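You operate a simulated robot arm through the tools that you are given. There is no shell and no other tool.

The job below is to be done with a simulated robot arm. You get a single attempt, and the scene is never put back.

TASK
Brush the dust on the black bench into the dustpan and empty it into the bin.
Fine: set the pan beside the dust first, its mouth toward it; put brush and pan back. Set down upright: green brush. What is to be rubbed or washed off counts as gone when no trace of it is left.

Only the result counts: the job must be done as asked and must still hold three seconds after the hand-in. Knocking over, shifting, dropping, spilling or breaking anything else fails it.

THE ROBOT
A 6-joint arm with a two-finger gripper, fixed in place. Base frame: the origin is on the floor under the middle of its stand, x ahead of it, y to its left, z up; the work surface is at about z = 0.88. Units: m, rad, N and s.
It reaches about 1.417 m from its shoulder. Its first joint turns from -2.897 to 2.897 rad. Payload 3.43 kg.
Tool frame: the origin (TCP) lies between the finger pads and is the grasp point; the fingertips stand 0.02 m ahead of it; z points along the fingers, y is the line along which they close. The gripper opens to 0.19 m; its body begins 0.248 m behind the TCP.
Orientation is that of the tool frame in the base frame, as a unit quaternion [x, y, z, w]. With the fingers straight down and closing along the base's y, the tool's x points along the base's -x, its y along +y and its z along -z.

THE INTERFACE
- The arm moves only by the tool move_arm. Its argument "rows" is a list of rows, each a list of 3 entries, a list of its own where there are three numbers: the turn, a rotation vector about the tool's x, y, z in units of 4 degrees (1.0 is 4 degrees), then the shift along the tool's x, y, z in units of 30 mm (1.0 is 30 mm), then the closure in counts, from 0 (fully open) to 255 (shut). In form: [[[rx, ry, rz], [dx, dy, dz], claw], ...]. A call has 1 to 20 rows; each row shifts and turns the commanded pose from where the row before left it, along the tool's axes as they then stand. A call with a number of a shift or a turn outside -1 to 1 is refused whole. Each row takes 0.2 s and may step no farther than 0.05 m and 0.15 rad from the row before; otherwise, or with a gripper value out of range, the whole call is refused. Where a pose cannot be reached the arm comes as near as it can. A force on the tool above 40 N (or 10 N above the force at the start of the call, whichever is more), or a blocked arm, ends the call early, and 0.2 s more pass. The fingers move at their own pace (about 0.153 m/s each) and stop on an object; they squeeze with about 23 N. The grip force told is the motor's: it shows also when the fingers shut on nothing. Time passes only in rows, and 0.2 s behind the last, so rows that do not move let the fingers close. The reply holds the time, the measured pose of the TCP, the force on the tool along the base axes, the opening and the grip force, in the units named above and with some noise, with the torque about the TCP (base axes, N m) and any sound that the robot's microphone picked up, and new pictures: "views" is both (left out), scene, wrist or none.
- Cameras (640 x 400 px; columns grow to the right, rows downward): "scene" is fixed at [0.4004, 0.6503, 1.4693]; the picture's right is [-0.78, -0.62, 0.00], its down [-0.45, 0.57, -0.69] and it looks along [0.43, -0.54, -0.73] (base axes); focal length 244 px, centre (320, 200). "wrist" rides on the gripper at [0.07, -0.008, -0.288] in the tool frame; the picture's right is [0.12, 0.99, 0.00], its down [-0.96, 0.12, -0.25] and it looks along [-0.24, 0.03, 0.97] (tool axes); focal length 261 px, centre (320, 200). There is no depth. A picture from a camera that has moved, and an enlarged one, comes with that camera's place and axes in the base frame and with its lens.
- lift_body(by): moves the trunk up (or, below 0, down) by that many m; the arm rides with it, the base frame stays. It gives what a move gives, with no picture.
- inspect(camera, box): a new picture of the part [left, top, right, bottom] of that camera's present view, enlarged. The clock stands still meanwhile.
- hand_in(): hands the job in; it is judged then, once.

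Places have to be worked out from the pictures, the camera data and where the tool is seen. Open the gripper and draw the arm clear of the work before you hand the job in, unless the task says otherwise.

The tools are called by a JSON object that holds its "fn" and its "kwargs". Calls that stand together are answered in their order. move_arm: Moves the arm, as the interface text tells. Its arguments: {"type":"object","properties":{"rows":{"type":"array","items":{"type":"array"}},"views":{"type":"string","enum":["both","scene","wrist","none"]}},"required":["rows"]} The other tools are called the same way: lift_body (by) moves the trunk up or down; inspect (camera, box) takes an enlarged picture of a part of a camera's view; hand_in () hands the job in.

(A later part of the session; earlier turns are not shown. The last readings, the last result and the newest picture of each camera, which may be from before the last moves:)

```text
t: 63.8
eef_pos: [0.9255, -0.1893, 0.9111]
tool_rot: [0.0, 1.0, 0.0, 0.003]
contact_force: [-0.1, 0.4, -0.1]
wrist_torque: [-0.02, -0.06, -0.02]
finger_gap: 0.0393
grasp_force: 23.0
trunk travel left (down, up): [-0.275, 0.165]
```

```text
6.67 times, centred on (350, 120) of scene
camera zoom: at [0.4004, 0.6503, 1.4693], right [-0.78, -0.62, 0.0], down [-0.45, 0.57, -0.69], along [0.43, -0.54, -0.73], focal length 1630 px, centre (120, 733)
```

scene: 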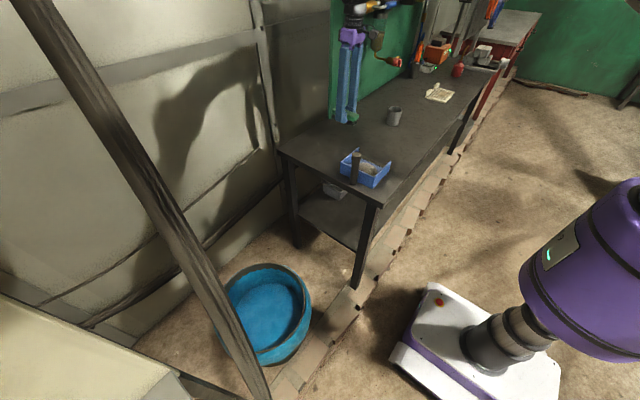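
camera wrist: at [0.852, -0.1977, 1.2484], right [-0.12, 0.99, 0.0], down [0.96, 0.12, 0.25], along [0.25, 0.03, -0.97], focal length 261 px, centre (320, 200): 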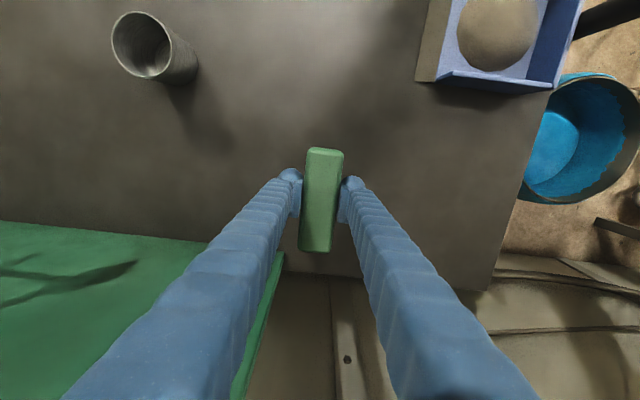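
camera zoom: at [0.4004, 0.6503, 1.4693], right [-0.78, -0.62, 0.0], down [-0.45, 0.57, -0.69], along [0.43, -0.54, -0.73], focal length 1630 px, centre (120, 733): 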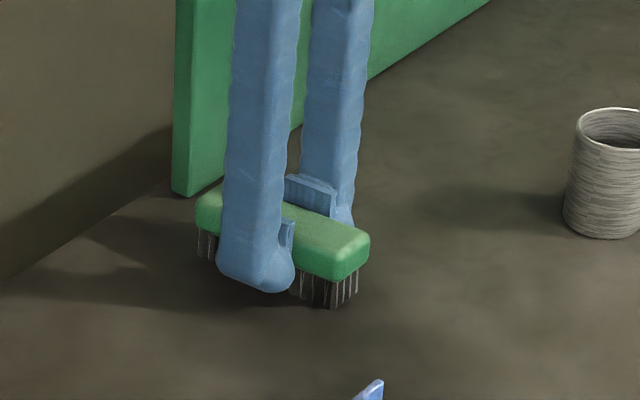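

The brush's weight has just come off the tool (-1.2 to about 0 N), so it is touching. One more tiny step down, then I'll open symmetrically.

{"fn": "move_arm", "kwargs": {"rows": [[[0, 0, 0], [0, 0, 0.02], 255], [[0, 0, 0], [0, 0, 0], 255]], "views": "none"}}

{"fn": "move_arm", "kwargs": {"rows": [[[0, 0, 0], [0, 0, 0], 190], [[0, 0, 0], [0, 0, 0], 150], [[0, 0, 0], [0, 0, 0], 130], [[0, 0, 0], [0, 0, -0.3], 130], [[0, 0, 0], [0, 0, -0.8], 130], [[0, 0, 0], [0, 0, -1], 130], [[0, 0, 0], [0, 0, -1], 130], [[0, 0, 0], [0, 0, -1], 130], [[0, 0, 0], [0, 0, 0], 130]]}}

{"fn": "inspect", "kwargs": {"camera": "wrist", "box": [220, 110, 420, 270]}}

{"fn": "inspect", "kwargs": {"camera": "scene", "box": [310, 90, 390, 150]}}

```text
t: 64.4
eef_pos: [0.9251, -0.1894, 0.9105]
tool_rot: [0.0, 1.0, 0.0, 0.004]
contact_force: [-2.6, -0.4, 6.0]
wrist_torque: [0.0, 0.17, 0.01]
finger_gap: 0.0389
grasp_force: 23.2
trunk travel left (down, up): [-0.275, 0.165]
```

```text
t: 66.4
eef_pos: [0.9239, -0.1897, 1.0347]
tool_rot: [0.001, 1.0, 0.0, 0.003]
contact_force: [0.2, 0.0, -0.4]
wrist_torque: [-0.02, -0.02, 0.0]
finger_gap: 0.0932
grasp_force: 0.1
trunk travel left (down, up): [-0.275, 0.165]
camera wrist: at [0.85, -0.1983, 1.322], right [-0.12, 0.99, 0.0], down [0.96, 0.12, 0.25], along [0.25, 0.03, -0.97], focal length 261 px, centre (320, 200)
```

scene: 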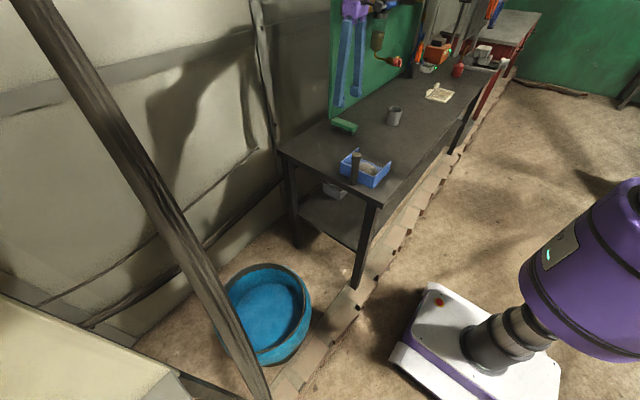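
wrist: 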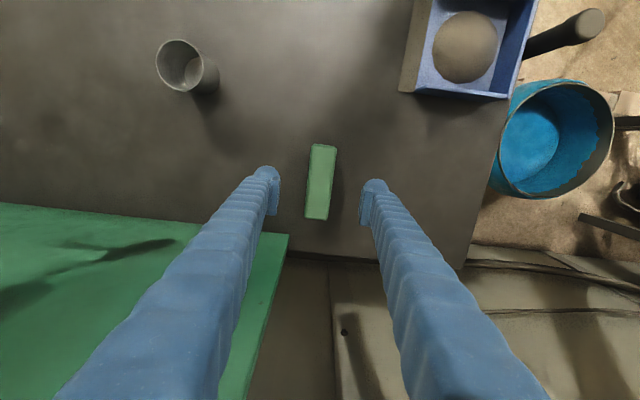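

```text
2.50 times, centred on (320, 190) of wrist
camera zoom: at [0.85, -0.1983, 1.322], right [-0.12, 0.99, 0.0], down [0.96, 0.12, 0.25], along [0.25, 0.03, -0.97], focal length 652 px, centre (320, 225)
```

zoom: 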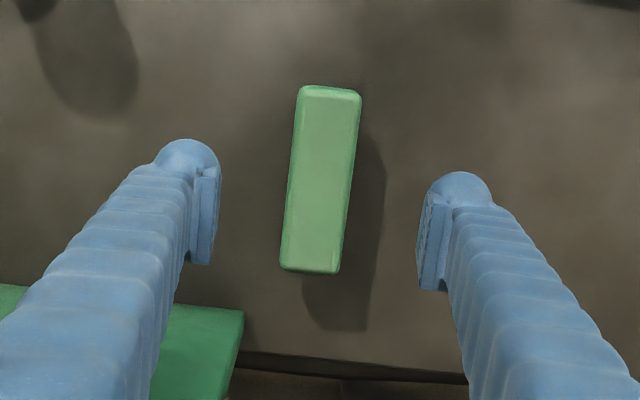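

```text
6.67 times, centred on (350, 120) of scene
camera zoom: at [0.4004, 0.6503, 1.4693], right [-0.78, -0.62, 0.0], down [-0.45, 0.57, -0.69], along [0.43, -0.54, -0.73], focal length 1630 px, centre (120, 733)
```

zoom: 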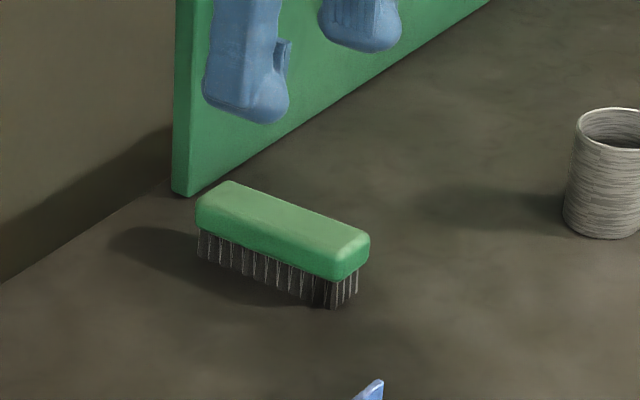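

The brush is back upright exactly where it was. Before picking up the pan, I'll move the empty arm toward the bin to measure the bin and the leaning pole near it.

{"fn": "move_arm", "kwargs": {"rows": [[[0, 0, 0], [0.3, 0.6, -0.6], 130], [[0, 0, 0], [0.5, 1, -0.6], 130], [[0, 0, 0], [0.55, 1, -0.6], 130], [[0, 0, 0], [0.55, 1, -0.6], 130], [[0, 0, 0], [0.55, 1, -0.6], 130], [[0, 0, 0], [0.55, 1, -0.4], 130], [[0, 0, 0], [0.55, 1, -0.3], 130], [[0, 0, 0], [0.55, 1, 0], 130], [[0, 0, 0], [0.55, 1, 0], 130], [[0, 0, 0], [0.55, 1, 0], 130], [[0, 0, 0], [0.55, 1, 0], 130], [[0, 0, 0], [0.55, 1, 0], 130], [[0, 0, 0], [0.55, 1, 0], 130], [[0, 0, 0], [0.3, 0.4, 0], 130], [[0, 0, 0], [0, 0, 0], 130]]}}

{"fn": "inspect", "kwargs": {"camera": "wrist", "box": [320, 80, 640, 280]}}

{"fn": "inspect", "kwargs": {"camera": "wrist", "box": [100, 80, 420, 280]}}

```text
t: 69.6
eef_pos: [0.7091, 0.1994, 1.1428]
tool_rot: [0.0, 1.0, 0.0, 0.004]
contact_force: [-0.1, 0.6, 0.4]
wrist_torque: [0.01, -0.01, -0.02]
finger_gap: 0.0931
grasp_force: 0.0
trunk travel left (down, up): [-0.275, 0.165]
camera wrist: at [0.6359, 0.1909, 1.4299], right [-0.12, 0.99, 0.0], down [0.96, 0.11, 0.25], along [0.25, 0.03, -0.97], focal length 261 px, centre (320, 200)
```

scene: 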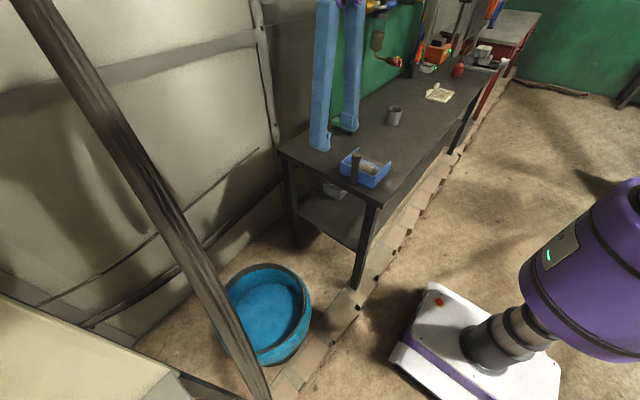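
wrist: 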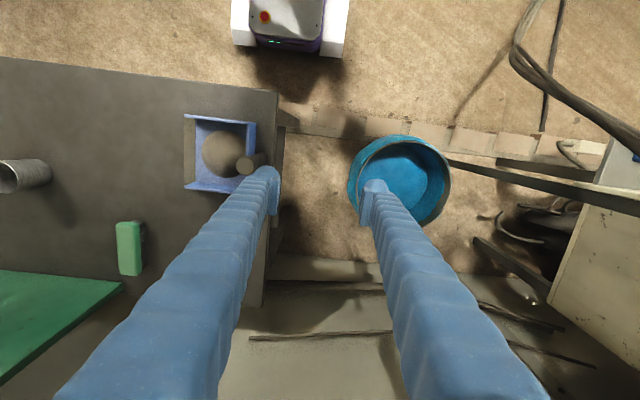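

```text
2.00 times, centred on (480, 180) of wrist
camera zoom: at [0.6359, 0.1909, 1.4299], right [-0.12, 0.99, 0.0], down [0.96, 0.11, 0.25], along [0.25, 0.03, -0.97], focal length 521 px, centre (0, 240)
```

zoom: 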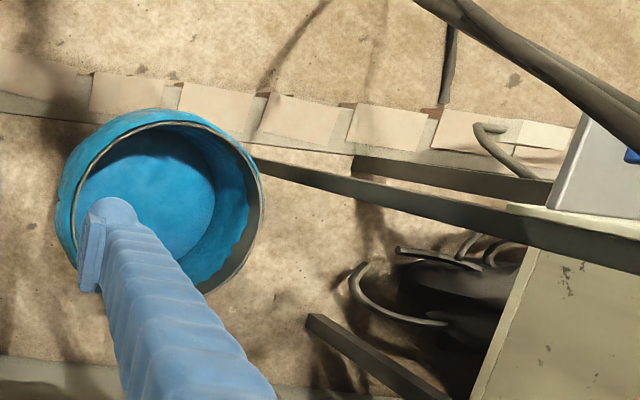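

```text
2.00 times, centred on (260, 180) of wrist
camera zoom: at [0.6359, 0.1909, 1.4299], right [-0.12, 0.99, 0.0], down [0.96, 0.11, 0.25], along [0.25, 0.03, -0.97], focal length 521 px, centre (440, 240)
```

zoom: 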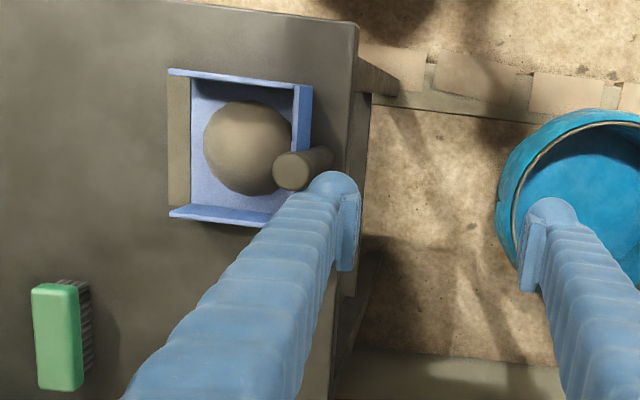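

My measurements put the bin's rim centre near (0.78, 0.51) at z ≈ 0.50 with radius ≈ 0.17. The leaning pole passes near (0.685, 0.65) at z ≈ 0.9, so I'll stay on the bench side of it. The pan post is now at about (0.704, 0.074), so I'll return above it and go down to grip it.

{"fn": "move_arm", "kwargs": {"rows": [[[0, 0, 0], [0.15, -0.8, 0], 130], [[0, 0, 0], [0, -1, 0], 130], [[0, 0, 0], [0, -1, 0], 130], [[0, 0, 0], [0, -0.9, 0], 130], [[0, 0, 0], [0, -0.48, 0.5], 130], [[0, 0, 0], [0, 0, 1], 130], [[0, 0, 0], [0, 0, 1], 130], [[0, 0, 0], [0, 0, 1], 130], [[0, 0, 0], [0, 0, 0], 130]]}}

{"fn": "inspect", "kwargs": {"camera": "wrist", "box": [200, 100, 400, 260]}}

```text
t: 71.6
eef_pos: [0.7068, 0.0747, 1.0374]
tool_rot: [0.0, 1.0, 0.0, 0.004]
contact_force: [0.5, -0.7, -0.4]
wrist_torque: [0.0, -0.05, -0.01]
finger_gap: 0.0933
grasp_force: 0.0
trunk travel left (down, up): [-0.275, 0.165]
camera wrist: at [0.6325, 0.066, 1.3256], right [-0.12, 0.99, 0.0], down [0.96, 0.12, 0.26], along [0.25, 0.03, -0.97], focal length 261 px, centre (320, 200)
```

scene: 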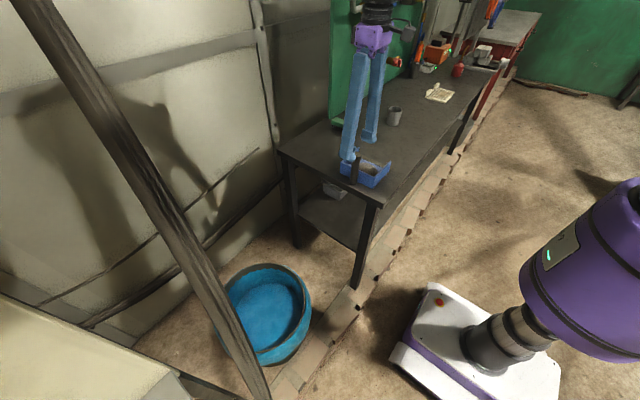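
wrist: 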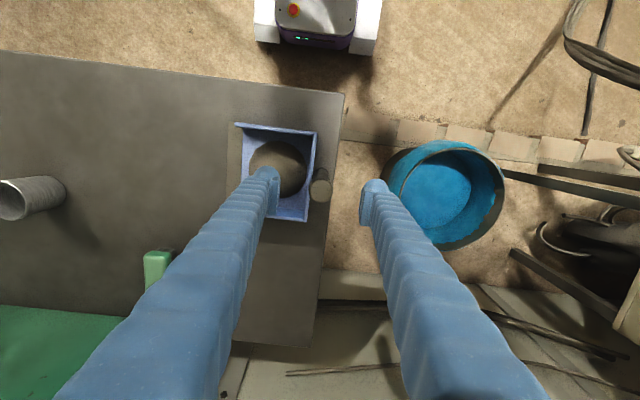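

```text
2.50 times, centred on (300, 180) of wrist
camera zoom: at [0.6325, 0.066, 1.3256], right [-0.12, 0.99, 0.0], down [0.96, 0.12, 0.26], along [0.25, 0.03, -0.97], focal length 652 px, centre (370, 250)
```

zoom: 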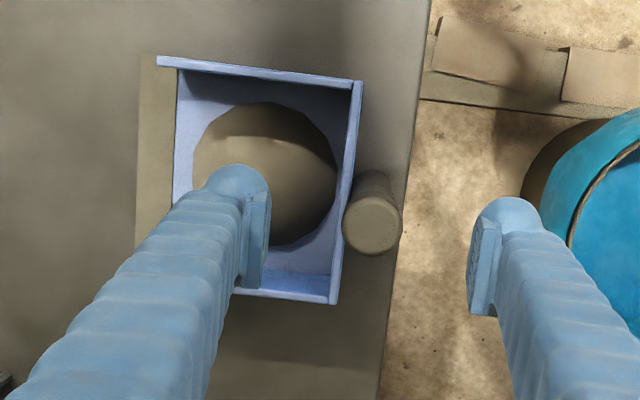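

The post top is at (0.704, 0.076), practically centred. I'll descend to z ≈ 0.960 and close.

{"fn": "move_arm", "kwargs": {"rows": [[[0, 0, 0], [0.08, 0.04, 1], 130], [[0, 0, 0], [0, 0, 1], 130], [[0, 0, 0], [0, 0, 0.58], 130], [[0, 0, 0], [0, 0, 0], 180], [[0, 0, 0], [0, 0, 0], 220], [[0, 0, 0], [0, 0, 0], 255], [[0, 0, 0], [0, 0, 0], 255], [[0, 0, 0], [0, 0, 0], 255]], "views": "none"}}

{"fn": "move_arm", "kwargs": {"rows": [[[0, 0, 0], [0, 0, 0], 255], [[0, 0, 0], [0, 0, -0.05], 255], [[0, 0, 0], [0, 0, -0.05], 255]], "views": "none"}}

```text
t: 73.4
eef_pos: [0.7049, 0.0753, 0.9593]
tool_rot: [-0.001, 1.0, 0.0, 0.003]
contact_force: [0.2, -0.4, -0.8]
wrist_torque: [0.04, 0.02, -0.02]
finger_gap: 0.0276
grasp_force: 22.5
trunk travel left (down, up): [-0.275, 0.165]
```

```text
t: 74.2
eef_pos: [0.7036, 0.0765, 0.9618]
tool_rot: [0.0, 1.0, 0.0, 0.004]
contact_force: [0.2, 0.5, 0.2]
wrist_torque: [0.07, 0.01, 0.0]
finger_gap: 0.0276
grasp_force: 22.5
trunk travel left (down, up): [-0.275, 0.165]
```

The grip is firm. I'll lift very slowly while easing the mouth up about 3° to offset the sag, so no dust slides out.

{"fn": "move_arm", "kwargs": {"rows": [[[0.1, 0, 0], [0, 0, -0.1], 255], [[0.15, 0, 0], [0, 0, -0.1], 255], [[0.2, 0, 0], [0, 0, -0.1], 255], [[0.2, 0, 0], [0, 0, -0.1], 255], [[0.1, 0, 0], [0, 0, -0.15], 255], [[0, 0, 0], [0, 0, -0.2], 255], [[0, 0, 0], [0, 0, -0.2], 255], [[0, 0, 0], [0, 0, -0.2], 255], [[0, 0, 0], [0, 0, 0], 255]]}}

{"fn": "inspect", "kwargs": {"camera": "scene", "box": [320, 110, 420, 200]}}

{"fn": "inspect", "kwargs": {"camera": "wrist", "box": [200, 100, 400, 260]}}

```text
t: 76.2
eef_pos: [0.7029, 0.0768, 0.9964]
tool_rot: [0.001, 1.0, -0.026, 0.003]
contact_force: [0.2, 0.1, -1.8]
wrist_torque: [0.1, 0.06, 0.0]
finger_gap: 0.0282
grasp_force: 23.2
trunk travel left (down, up): [-0.275, 0.165]
camera wrist: at [0.6296, 0.0839, 1.2848], right [-0.12, 0.99, -0.05], down [0.96, 0.13, 0.25], along [0.25, -0.02, -0.97], focal length 261 px, centre (320, 200)
```

scene: 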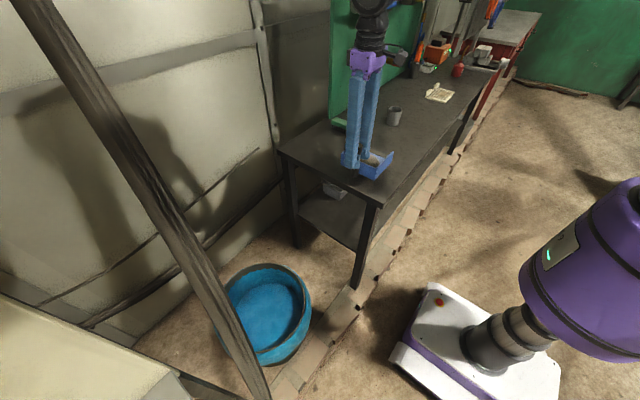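
wrist: 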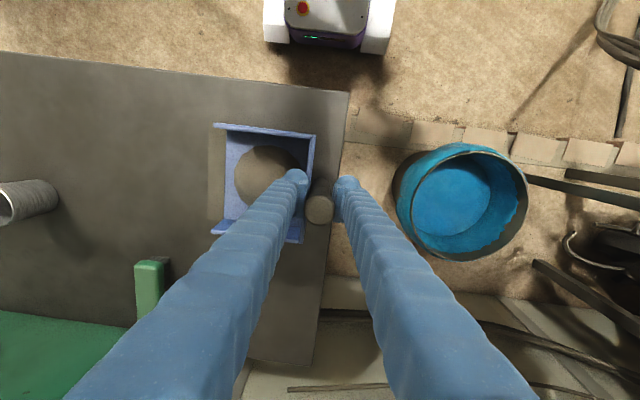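

```text
4.44 times, centred on (370, 155) of scene
camera zoom: at [0.4004, 0.6503, 1.4693], right [-0.78, -0.62, 0.0], down [-0.45, 0.57, -0.69], along [0.43, -0.54, -0.73], focal length 1087 px, centre (98, 400)
```

zoom: 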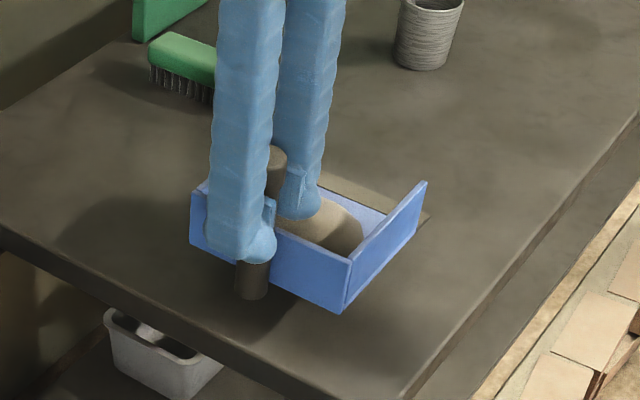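

```text
2.50 times, centred on (300, 180) of wrist
camera zoom: at [0.6296, 0.0839, 1.2848], right [-0.12, 0.99, -0.05], down [0.96, 0.13, 0.25], along [0.25, -0.02, -0.97], focal length 652 px, centre (370, 250)
```

zoom: 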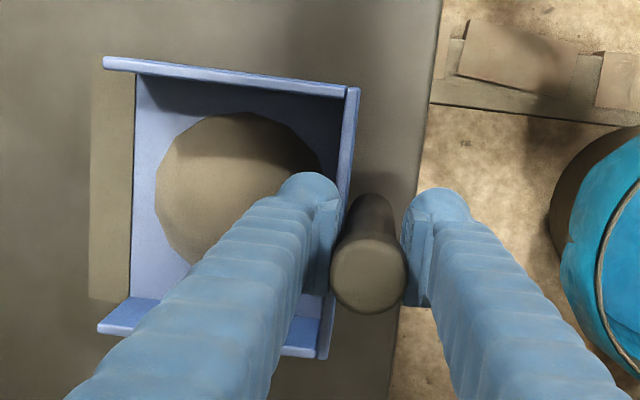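

The pan is up with the mound intact. I'll raise it further and carry it slowly toward the bench-side half of the bin.

{"fn": "move_arm", "kwargs": {"rows": [[[0, 0, 0], [0, 0, -0.2], 255], [[0, 0, 0], [0, 0, -0.3], 255], [[0, 0, 0], [0, 0, -0.4], 255], [[0, 0, 0], [0, 0, -0.4], 255], [[0, 0, 0], [0, 0, -0.4], 255], [[0, 0, 0], [0, 0, -0.2], 255], [[0, 0, 0], [-0.1, 0.2, 0], 255], [[0, 0, 0], [-0.1, 0.4, -0.02], 255], [[0, 0, 0], [-0.15, 0.5, -0.03], 255], [[0, 0, 0], [-0.15, 0.6, -0.03], 255], [[0, 0, 0], [-0.15, 0.6, -0.03], 255], [[0, 0, 0], [-0.15, 0.6, -0.03], 255], [[0, 0, 0], [-0.15, 0.6, -0.03], 255], [[0, 0, 0], [-0.15, 0.6, -0.03], 255], [[0, 0, 0], [-0.15, 0.6, -0.03], 255], [[0, 0, 0], [-0.15, 0.6, -0.03], 255], [[0, 0, 0], [-0.1, 0.5, -0.03], 255], [[0, 0, 0], [-0.1, 0.4, -0.02], 255], [[0, 0, 0], [-0.1, 0.2, 0], 255], [[0, 0, 0], [0, 0, 0], 255]]}}

{"fn": "inspect", "kwargs": {"camera": "scene", "box": [230, 110, 390, 230]}}

```text
t: 80.4
eef_pos: [0.7548, 0.2738, 1.053]
tool_rot: [0.0, 1.0, -0.027, 0.004]
contact_force: [0.5, -0.2, -2.0]
wrist_torque: [0.14, 0.0, -0.02]
finger_gap: 0.0278
grasp_force: 23.2
trunk travel left (down, up): [-0.275, 0.165]
camera wrist: at [0.6806, 0.2797, 1.3417], right [-0.12, 0.99, -0.05], down [0.96, 0.13, 0.25], along [0.25, -0.02, -0.97], focal length 261 px, centre (320, 200)
```

scene: 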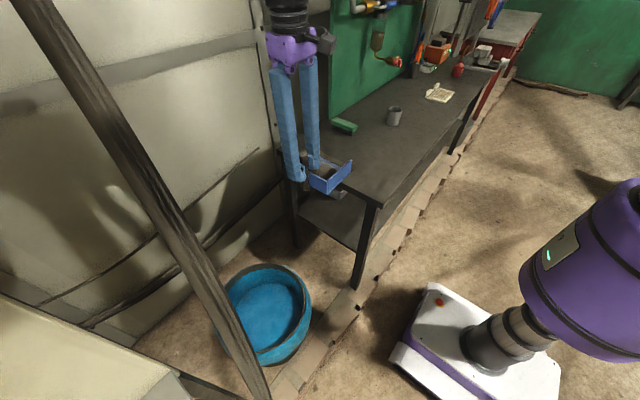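
wrist: 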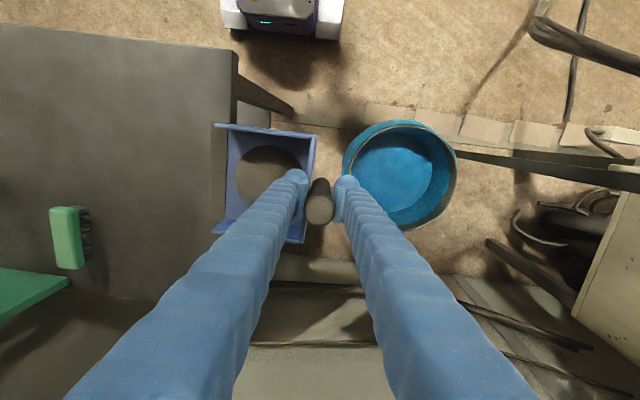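

```text
3.33 times, centred on (310, 170) of scene
camera zoom: at [0.4004, 0.6503, 1.4693], right [-0.78, -0.62, 0.0], down [-0.45, 0.57, -0.69], along [0.43, -0.54, -0.73], focal length 815 px, centre (353, 300)
```

zoom: 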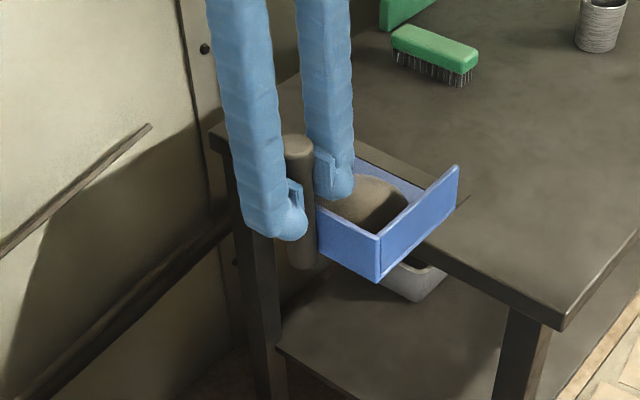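

I'm clear of the bench with the mound undisturbed, and the bin centre is confirmed near (0.788, 0.507). I'll carry the pan to TCP ≈ (0.80, 0.47, 1.02), well inside the bin and away from the pole.

{"fn": "move_arm", "kwargs": {"rows": [[[0, 0, 0], [-0.1, 0.2, 0], 255], [[0, 0, 0], [-0.1, 0.4, 0], 255], [[0, 0, 0], [-0.15, 0.6, 0], 255], [[0, 0, 0], [-0.15, 0.6, 0], 255], [[0, 0, 0], [-0.15, 0.6, 0.05], 255], [[0, 0, 0], [-0.15, 0.6, 0.1], 255], [[0, 0, 0], [-0.15, 0.6, 0.1], 255], [[0, 0, 0], [-0.15, 0.6, 0.1], 255], [[0, 0, 0], [-0.15, 0.6, 0.1], 255], [[0, 0, 0], [-0.1, 0.6, 0.1], 255], [[0, 0, 0], [-0.1, 0.6, 0.1], 255], [[0, 0, 0], [-0.1, 0.5, 0], 255], [[0, 0, 0], [-0.05, 0.4, 0], 255], [[0, 0, 0], [0, 0.25, 0], 255], [[0, 0, 0], [0, 0, 0], 255]]}}

{"fn": "inspect", "kwargs": {"camera": "scene", "box": [180, 110, 390, 310]}}

{"fn": "inspect", "kwargs": {"camera": "wrist", "box": [200, 80, 520, 280]}}

```text
t: 83.6
eef_pos: [0.8019, 0.4868, 1.0228]
tool_rot: [0.0, 1.0, -0.027, 0.003]
contact_force: [-0.1, 0.0, -1.8]
wrist_torque: [0.06, -0.01, 0.0]
finger_gap: 0.0277
grasp_force: 22.8
trunk travel left (down, up): [-0.275, 0.165]
camera wrist: at [0.7284, 0.4929, 1.311], right [-0.12, 0.99, -0.05], down [0.96, 0.13, 0.25], along [0.25, -0.02, -0.97], focal length 261 px, centre (320, 200)
```

scene: 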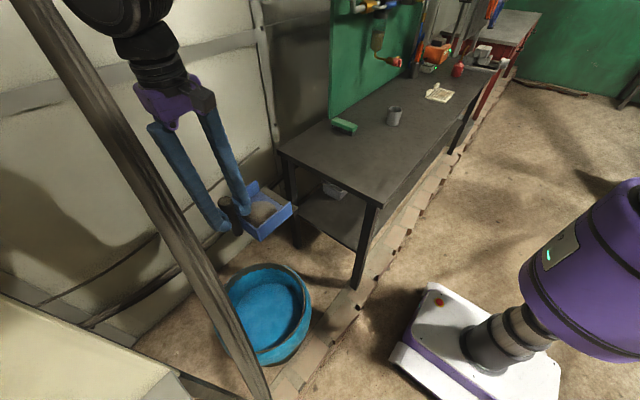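
wrist: 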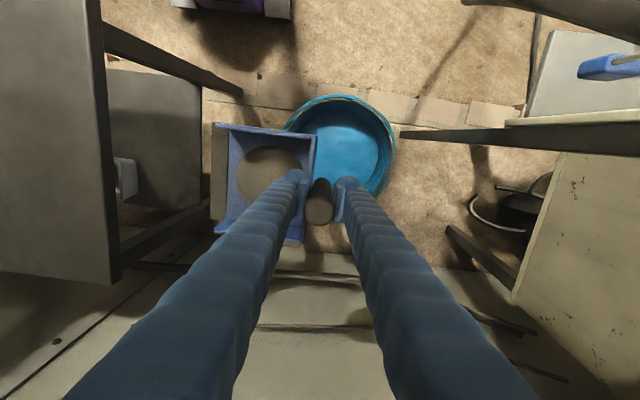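

```text
2.00 times, centred on (285, 210) of scene
camera zoom: at [0.4004, 0.6503, 1.4693], right [-0.78, -0.62, 0.0], down [-0.45, 0.57, -0.69], along [0.43, -0.54, -0.73], focal length 489 px, centre (390, 180)
```

zoom: 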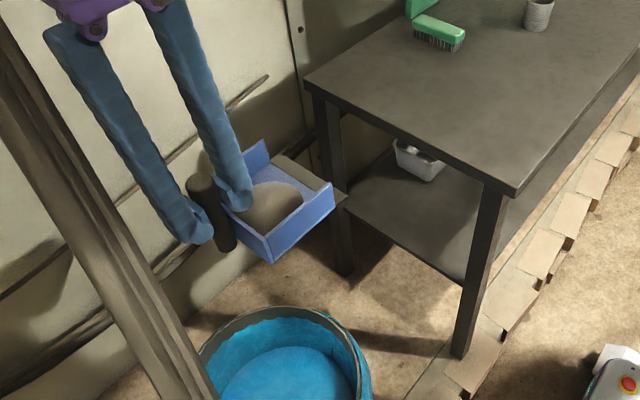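

```text
2.00 times, centred on (360, 180) of wrist
camera zoom: at [0.7284, 0.4929, 1.311], right [-0.12, 0.99, -0.05], down [0.96, 0.13, 0.25], along [0.25, -0.02, -0.97], focal length 521 px, centre (240, 240)
```

zoom: 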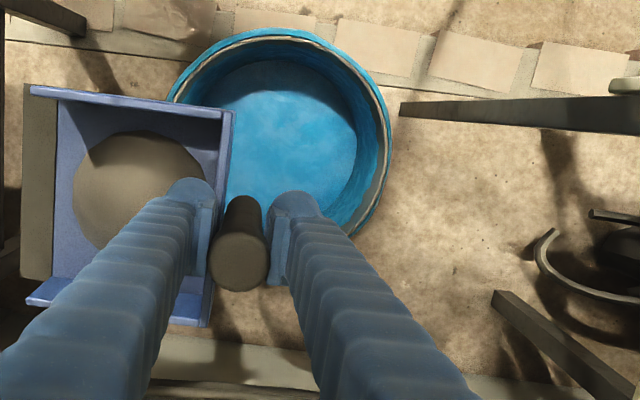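

The pan is over the bin, with the mound intact and the pole clear of the arm. I'll start tipping it mouth-down about the TCP, which also swings the gripper away from the pole, and look at about 45°.

{"fn": "move_arm", "kwargs": {"rows": [[[-0.3, 0, 0], [0, 0, 0], 255], [[-0.6, 0, 0], [0, 0, 0], 255], [[-0.8, 0, 0], [0, 0, 0], 255], [[-0.8, 0, 0], [0, 0, 0], 255], [[-0.8, 0, 0], [0, 0, 0], 255], [[-0.8, 0, 0], [0, 0, 0], 255], [[-0.8, 0, 0], [0, 0, 0], 255], [[-0.8, 0, 0], [0, 0, 0], 255], [[-0.8, 0, 0], [0, 0, 0], 255], [[-0.8, 0, 0], [0, 0, 0], 255], [[-0.8, 0, 0], [0, 0, 0], 255], [[-0.8, 0, 0], [0, 0, 0], 255], [[-0.8, 0, 0], [0, 0, 0], 255], [[-0.8, 0, 0], [0, 0, 0], 255], [[-0.8, 0, 0], [0, 0, 0], 255], [[-0.4, 0, 0], [0, 0, 0], 255], [[0, 0, 0], [0, 0, 0], 255]]}}

{"fn": "inspect", "kwargs": {"camera": "scene", "box": [150, 110, 360, 310]}}

```text
t: 87.2
eef_pos: [0.801, 0.4858, 1.0224]
tool_rot: [-0.001, 0.928, 0.374, 0.004]
contact_force: [-0.1, 0.7, -1.2]
wrist_torque: [-0.01, 0.02, 0.0]
finger_gap: 0.0278
grasp_force: 23.2
trunk travel left (down, up): [-0.275, 0.165]
camera wrist: at [0.7293, 0.2806, 1.2246], right [-0.12, 0.72, 0.69], down [0.96, -0.09, 0.27], along [0.25, 0.69, -0.68], focal length 261 px, centre (320, 200)
```

scene: 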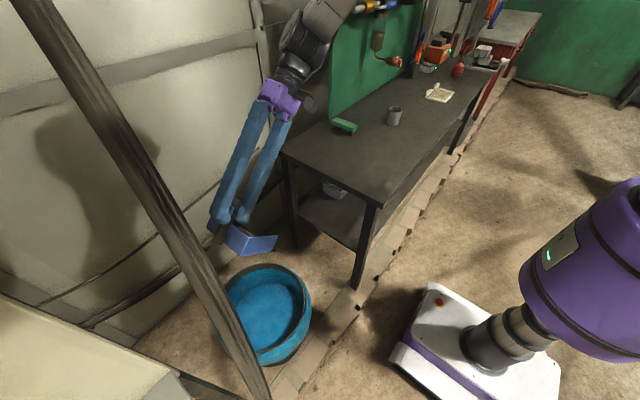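
wrist: 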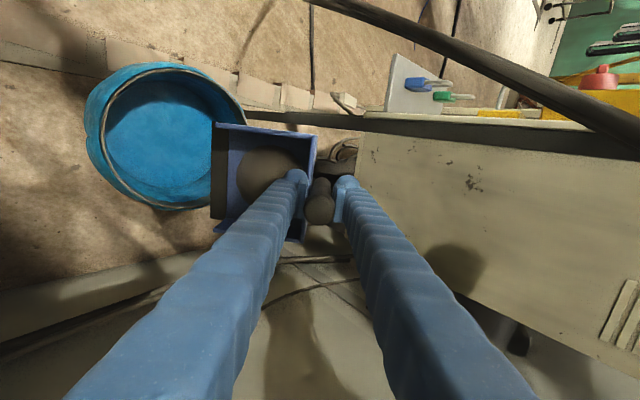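

```text
2.00 times, centred on (255, 210) of scene
camera zoom: at [0.4004, 0.6503, 1.4693], right [-0.78, -0.62, 0.0], down [-0.45, 0.57, -0.69], along [0.43, -0.54, -0.73], focal length 489 px, centre (450, 180)
```

zoom: 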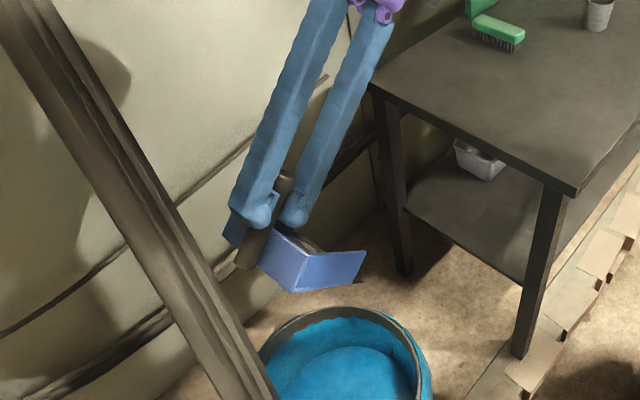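

At 44° the mound is still in the pan, and the lip sits over the bin opening. I'll lower the pan about 6 cm toward the bin and tip on to about 62°.

{"fn": "move_arm", "kwargs": {"rows": [[[0, 0, 0], [0, -0.2, 0.2], 255], [[0, 0, 0], [0, -0.4, 0.42], 255], [[0, 0, 0], [0, -0.4, 0.42], 255], [[0, 0, 0], [0, -0.3, 0.3], 255], [[0, 0, 0], [0, -0.1, 0.1], 255], [[-0.4, 0, 0], [0, 0, 0], 255], [[-0.8, 0, 0], [0, 0, 0], 255], [[-0.8, 0, 0], [0, 0, 0], 255], [[-0.8, 0, 0], [0, 0, 0], 255], [[-0.8, 0, 0], [0, 0, 0], 255], [[-0.6, 0, 0], [0, 0, 0], 255], [[-0.3, 0, 0], [0, 0, 0], 255], [[0, 0, 0], [0, 0, 0], 255]]}}

{"fn": "inspect", "kwargs": {"camera": "scene", "box": [150, 140, 360, 380]}}

{"fn": "inspect", "kwargs": {"camera": "wrist", "box": [60, 40, 380, 260]}}

```text
t: 90.0
eef_pos: [0.803, 0.485, 0.9635]
tool_rot: [-0.003, 0.858, 0.513, 0.003]
contact_force: [-0.4, -0.7, -1.8]
wrist_torque: [-0.04, 0.02, 0.0]
finger_gap: 0.0281
grasp_force: 22.5
trunk travel left (down, up): [-0.275, 0.165]
camera wrist: at [0.7307, 0.2278, 1.0915], right [-0.13, 0.47, 0.87], down [0.96, -0.16, 0.23], along [0.25, 0.87, -0.43], focal length 261 px, centre (320, 200)
```

scene: 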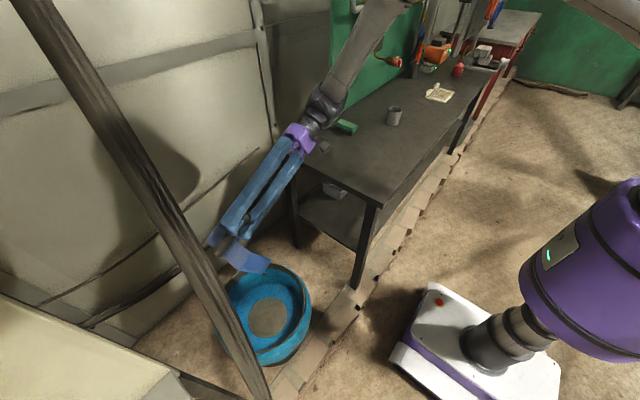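
wrist: 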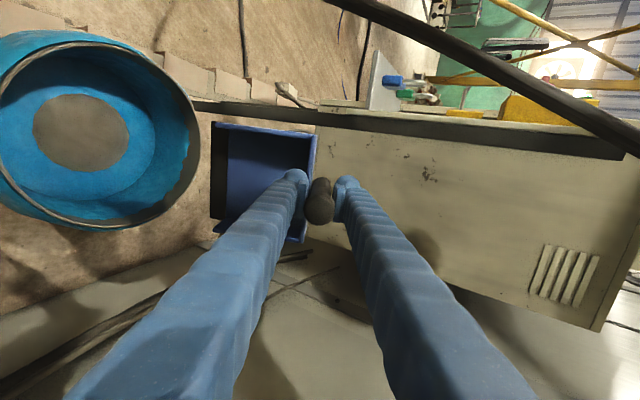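

```text
1.67 times, centred on (255, 260) of scene
camera zoom: at [0.4004, 0.6503, 1.4693], right [-0.78, -0.62, 0.0], down [-0.45, 0.57, -0.69], along [0.43, -0.54, -0.73], focal length 408 px, centre (428, 100)
```

zoom: 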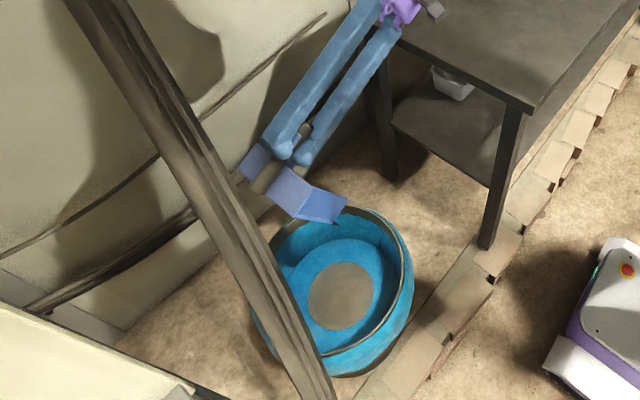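

```text
1.82 times, centred on (220, 150) of wrist
camera zoom: at [0.7307, 0.2278, 1.0915], right [-0.13, 0.47, 0.87], down [0.96, -0.16, 0.23], along [0.25, 0.87, -0.43], focal length 474 px, centre (502, 291)
```

zoom: 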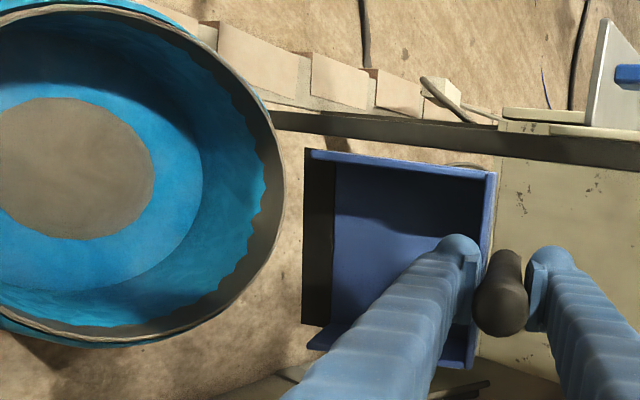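

The dust has dropped onto the bin floor and the pan is empty. I'll back off along the tool axis (up and away from the bin), then level the pan again.

{"fn": "move_arm", "kwargs": {"rows": [[[0, 0, 0], [0, 0, -0.2], 255], [[0, 0, 0], [0, 0, -0.4], 255], [[0, 0, 0], [0, 0, -0.5], 255], [[0, 0, 0], [0, 0, -0.5], 255], [[0, 0, 0], [0, 0, -0.5], 255], [[0, 0, 0], [0, 0, -0.5], 255], [[0, 0, 0], [0, 0, -0.5], 255], [[0, 0, 0], [0, 0, -0.4], 255], [[0, 0, 0], [0, 0, -0.3], 255], [[0, 0, 0], [0, 0, 0], 255]]}}

{"fn": "inspect", "kwargs": {"camera": "scene", "box": [190, 240, 350, 380]}}

{"fn": "inspect", "kwargs": {"camera": "wrist", "box": [180, 100, 380, 260]}}

```text
t: 92.2
eef_pos: [0.8028, 0.3846, 1.0161]
tool_rot: [-0.002, 0.858, 0.514, 0.003]
contact_force: [-0.2, -0.5, -1.5]
wrist_torque: [-0.01, 0.0, -0.06]
finger_gap: 0.0279
grasp_force: 23.3
trunk travel left (down, up): [-0.275, 0.165]
camera wrist: at [0.7306, 0.128, 1.1449], right [-0.13, 0.47, 0.87], down [0.96, -0.16, 0.23], along [0.25, 0.87, -0.43], focal length 261 px, centre (320, 200)
```

scene: 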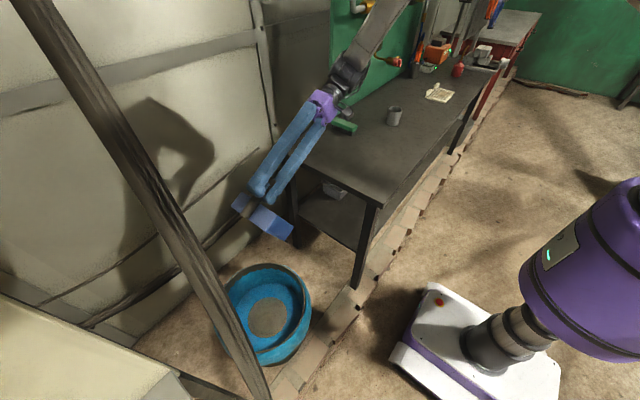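
wrist: 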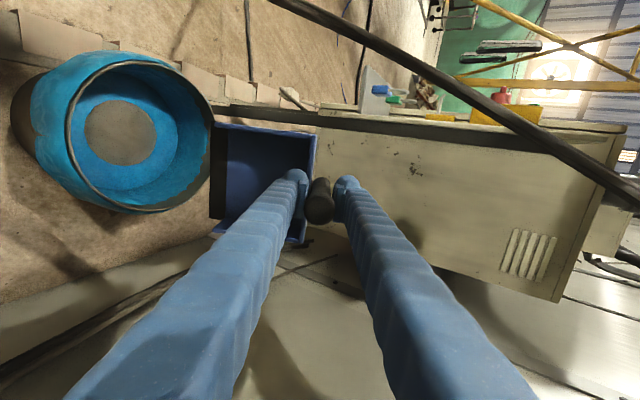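

```text
2.86 times, centred on (270, 310) of scene
camera zoom: at [0.4004, 0.6503, 1.4693], right [-0.78, -0.62, 0.0], down [-0.45, 0.57, -0.69], along [0.43, -0.54, -0.73], focal length 699 px, centre (463, -114)
```

zoom: 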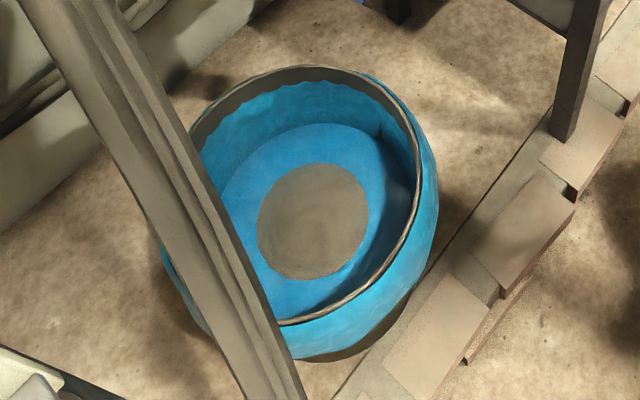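

```text
2.50 times, centred on (280, 180) of wrist
camera zoom: at [0.7306, 0.128, 1.1449], right [-0.13, 0.47, 0.87], down [0.96, -0.16, 0.23], along [0.25, 0.87, -0.43], focal length 652 px, centre (420, 250)
```

zoom: 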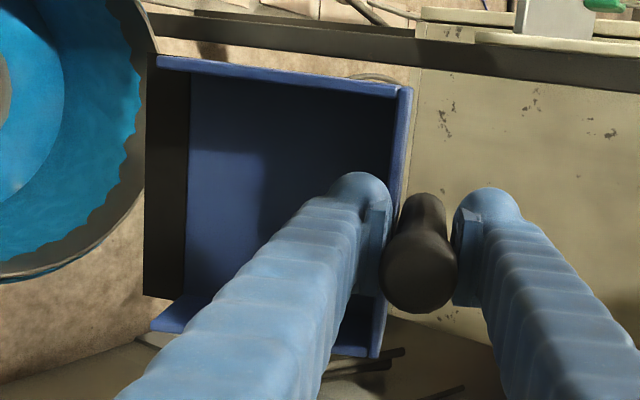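

The pan is empty and all the dust lies in the bin. I'll rotate back to level here, which leaves room to the bench edge.

{"fn": "move_arm", "kwargs": {"rows": [[[0.3, 0, 0], [0, 0, 0], 255], [[0.6, 0, 0], [0, 0, 0], 255], [[0.85, 0, 0], [0, 0, 0], 255], [[0.85, 0, 0], [0, 0, 0], 255], [[0.85, 0, 0], [0, 0, 0], 255], [[0.85, 0, 0], [0, 0, 0], 255], [[0.85, 0, 0], [0, 0, 0], 255], [[0.85, 0, 0], [0, 0, 0], 255], [[0.85, 0, 0], [0, 0, 0], 255], [[0.85, 0, 0], [0, 0, 0], 255], [[0.85, 0, 0], [0, 0, 0], 255], [[0.85, 0, 0], [0, 0, 0], 255], [[0.85, 0, 0], [0, 0, 0], 255], [[0.85, 0, 0], [0, 0, 0], 255], [[0.85, 0, 0], [0, 0, 0], 255], [[0.85, 0, 0], [0, 0, 0], 255], [[0.85, 0, 0], [0, 0, 0], 255], [[0.85, 0, 0], [0, 0, 0], 255], [[0.6, 0, 0], [0, 0, 0], 255], [[0.35, 0, 0], [0, 0, 0], 255]]}}

{"fn": "inspect", "kwargs": {"camera": "scene", "box": [220, 130, 380, 250]}}

```text
t: 96.4
eef_pos: [0.8028, 0.3854, 1.0164]
tool_rot: [0.0, 1.0, 0.0, 0.003]
contact_force: [-0.2, 0.2, -1.5]
wrist_torque: [0.09, 0.02, -0.01]
finger_gap: 0.0278
grasp_force: 23.0
trunk travel left (down, up): [-0.275, 0.165]
camera wrist: at [0.7291, 0.3766, 1.3049], right [-0.12, 0.99, 0.0], down [0.96, 0.12, 0.25], along [0.25, 0.03, -0.97], focal length 261 px, centre (320, 200)
```

scene: 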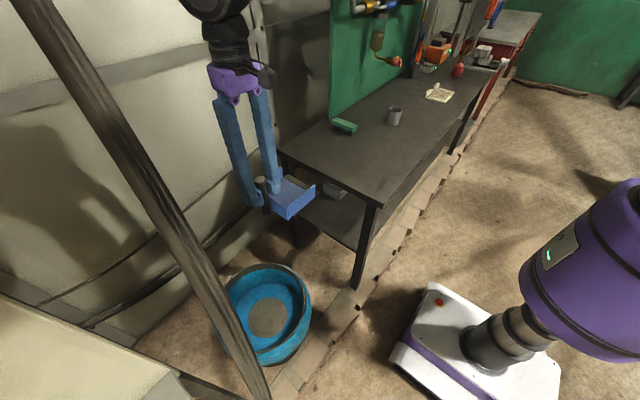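
wrist: 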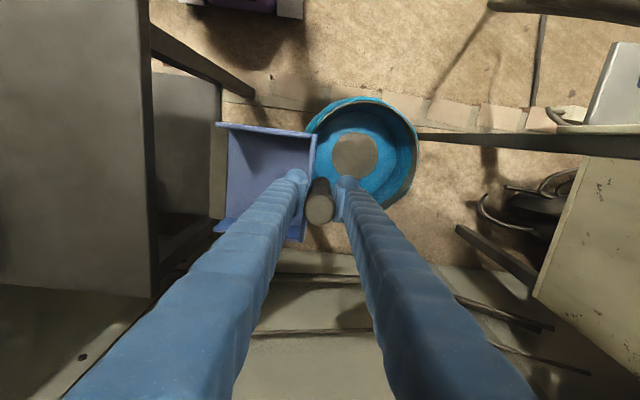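

```text
3.33 times, centred on (300, 190) of scene
camera zoom: at [0.4004, 0.6503, 1.4693], right [-0.78, -0.62, 0.0], down [-0.45, 0.57, -0.69], along [0.43, -0.54, -0.73], focal length 815 px, centre (387, 233)
```

zoom: 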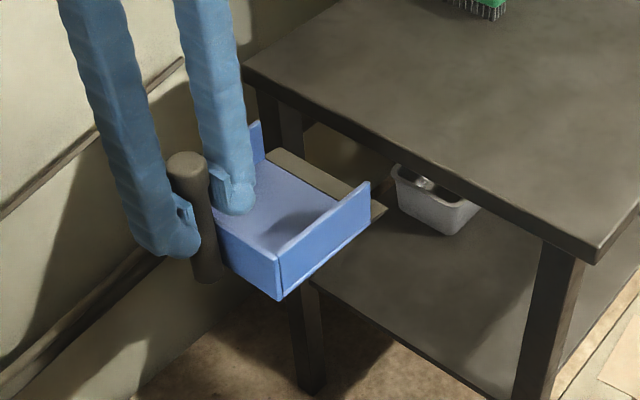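

The pan is level and empty. I'll carry it back toward its home at TCP (0.949, 0.073) with about 5 cm of clearance over the bench.

{"fn": "move_arm", "kwargs": {"rows": [[[0, 0, 0], [-0.1, -0.2, -0.1], 255], [[0, 0, 0], [-0.2, -0.4, -0.1], 255], [[0, 0, 0], [-0.27, -0.57, 0], 255], [[0, 0, 0], [-0.27, -0.57, 0], 255], [[0, 0, 0], [-0.27, -0.57, 0], 255], [[0, 0, 0], [-0.27, -0.57, 0], 255], [[0, 0, 0], [-0.27, -0.57, 0], 255], [[0, 0, 0], [-0.27, -0.57, 0], 255], [[0, 0, 0], [-0.27, -0.57, 0], 255], [[0, 0, 0], [-0.27, -0.57, 0], 255], [[0, 0, 0], [-0.27, -0.57, 0], 255], [[0, 0, 0], [-0.27, -0.57, 0], 255], [[0, 0, 0], [-0.27, -0.57, 0], 255], [[0, 0, 0], [-0.27, -0.57, 0], 255], [[0, 0, 0], [-0.27, -0.57, 0], 255], [[0, 0, 0], [-0.27, -0.57, 0], 255], [[0, 0, 0], [-0.27, -0.57, 0], 255], [[0, 0, 0], [-0.27, -0.57, 0], 255], [[0, 0, 0], [-0.17, -0.4, 0], 255], [[0, 0, 0], [-0.09, -0.29, 0], 255]]}}

{"fn": "inspect", "kwargs": {"camera": "wrist", "box": [80, 80, 400, 280]}}

{"fn": "inspect", "kwargs": {"camera": "scene", "box": [270, 90, 430, 190]}}

```text
t: 100.6
eef_pos: [0.948, 0.0716, 1.0232]
tool_rot: [0.0, 1.0, 0.0, 0.004]
contact_force: [-0.1, 0.3, -1.9]
wrist_torque: [0.1, -0.05, -0.02]
finger_gap: 0.028
grasp_force: 23.3
trunk travel left (down, up): [-0.275, 0.165]
camera wrist: at [0.8757, 0.0642, 1.3121], right [-0.12, 0.99, 0.0], down [0.96, 0.12, 0.25], along [0.25, 0.03, -0.97], focal length 261 px, centre (320, 200)
```

scene: 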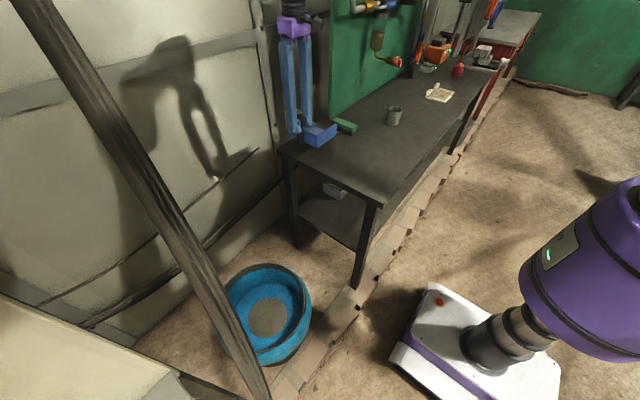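
wrist: 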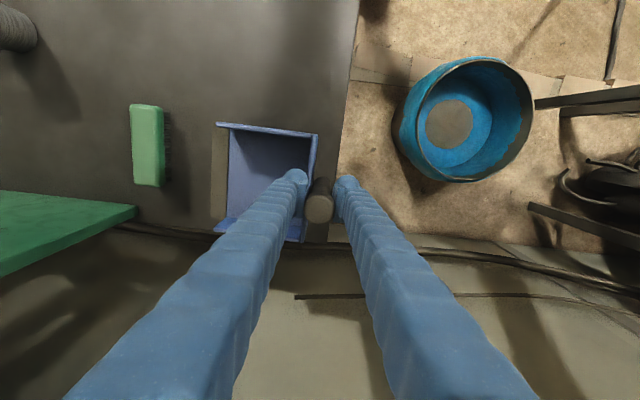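

```text
2.00 times, centred on (240, 180) of wrist
camera zoom: at [0.8757, 0.0642, 1.3121], right [-0.12, 0.99, 0.0], down [0.96, 0.12, 0.25], along [0.25, 0.03, -0.97], focal length 521 px, centre (480, 240)
```

zoom: 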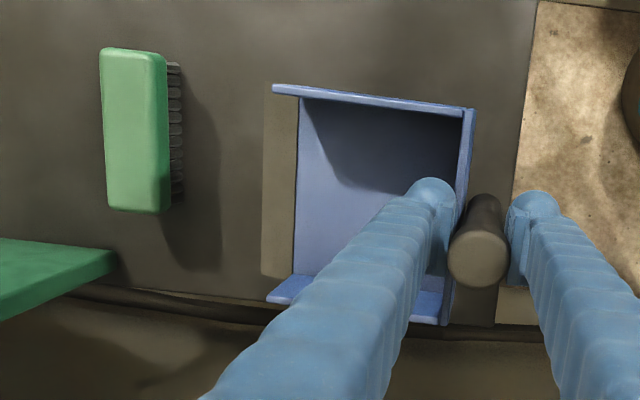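

```text
4.00 times, centred on (350, 140) of scene
camera zoom: at [0.4004, 0.6503, 1.4693], right [-0.78, -0.62, 0.0], down [-0.45, 0.57, -0.69], along [0.43, -0.54, -0.73], focal length 978 px, centre (200, 440)
```

zoom: 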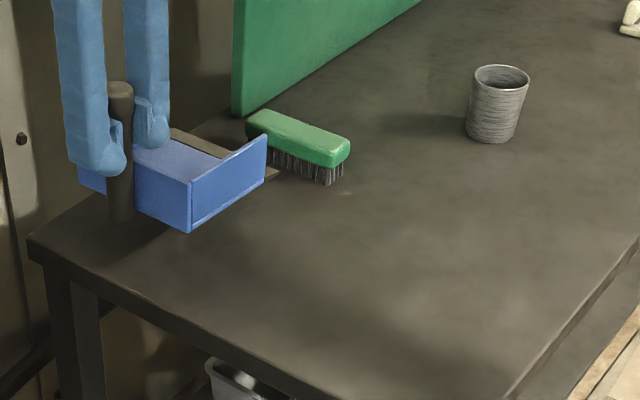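

I notice a faint light spot on the bench near the brush's end. I'll look closer at it before setting the pan down.

{"fn": "inspect", "kwargs": {"camera": "scene", "box": [330, 120, 380, 150]}}

{"fn": "inspect", "kwargs": {"camera": "wrist", "box": [100, 40, 240, 200]}}

{"fn": "inspect", "kwargs": {"camera": "scene", "box": [350, 130, 430, 190]}}

```text
12.80 times, centred on (355, 135) of scene
camera zoom: at [0.4004, 0.6503, 1.4693], right [-0.78, -0.62, 0.0], down [-0.45, 0.57, -0.69], along [0.43, -0.54, -0.73], focal length 3130 px, centre (-128, 1032)
```

zoom: 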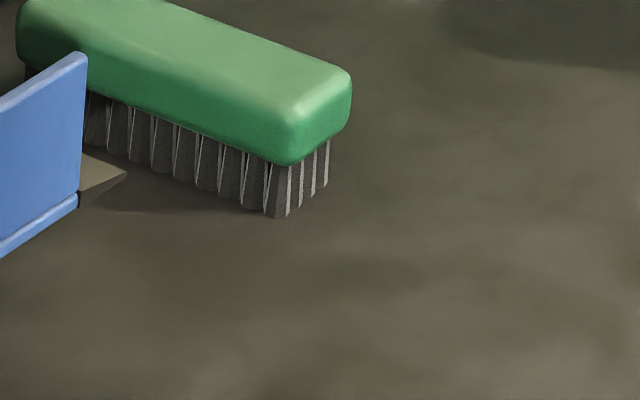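

```text
2.50 times, centred on (170, 120) of wrist
camera zoom: at [0.8757, 0.0642, 1.3121], right [-0.12, 0.99, 0.0], down [0.96, 0.12, 0.25], along [0.25, 0.03, -0.97], focal length 652 px, centre (695, 400)
```

zoom: 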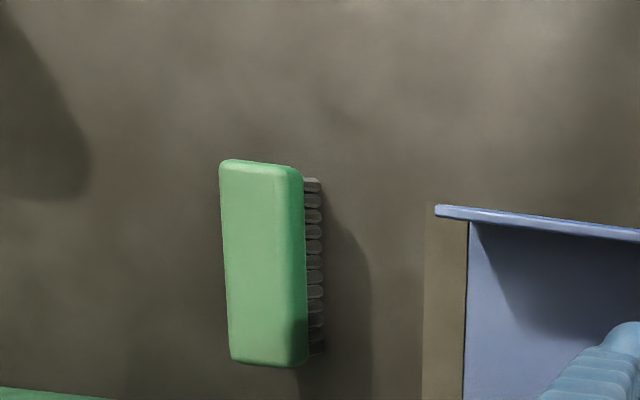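

```text
6.67 times, centred on (390, 160) of scene
camera zoom: at [0.4004, 0.6503, 1.4693], right [-0.78, -0.62, 0.0], down [-0.45, 0.57, -0.69], along [0.43, -0.54, -0.73], focal length 1630 px, centre (-147, 467)
```

zoom: 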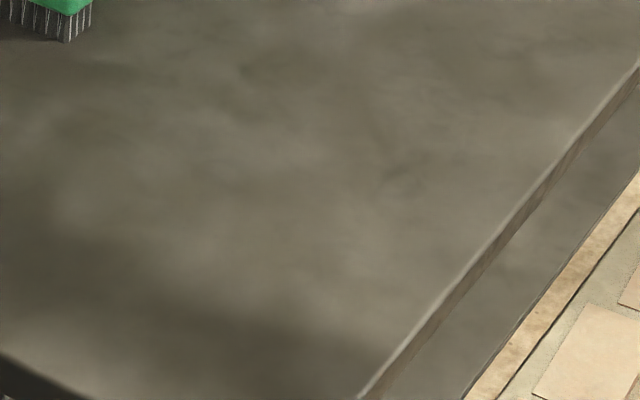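

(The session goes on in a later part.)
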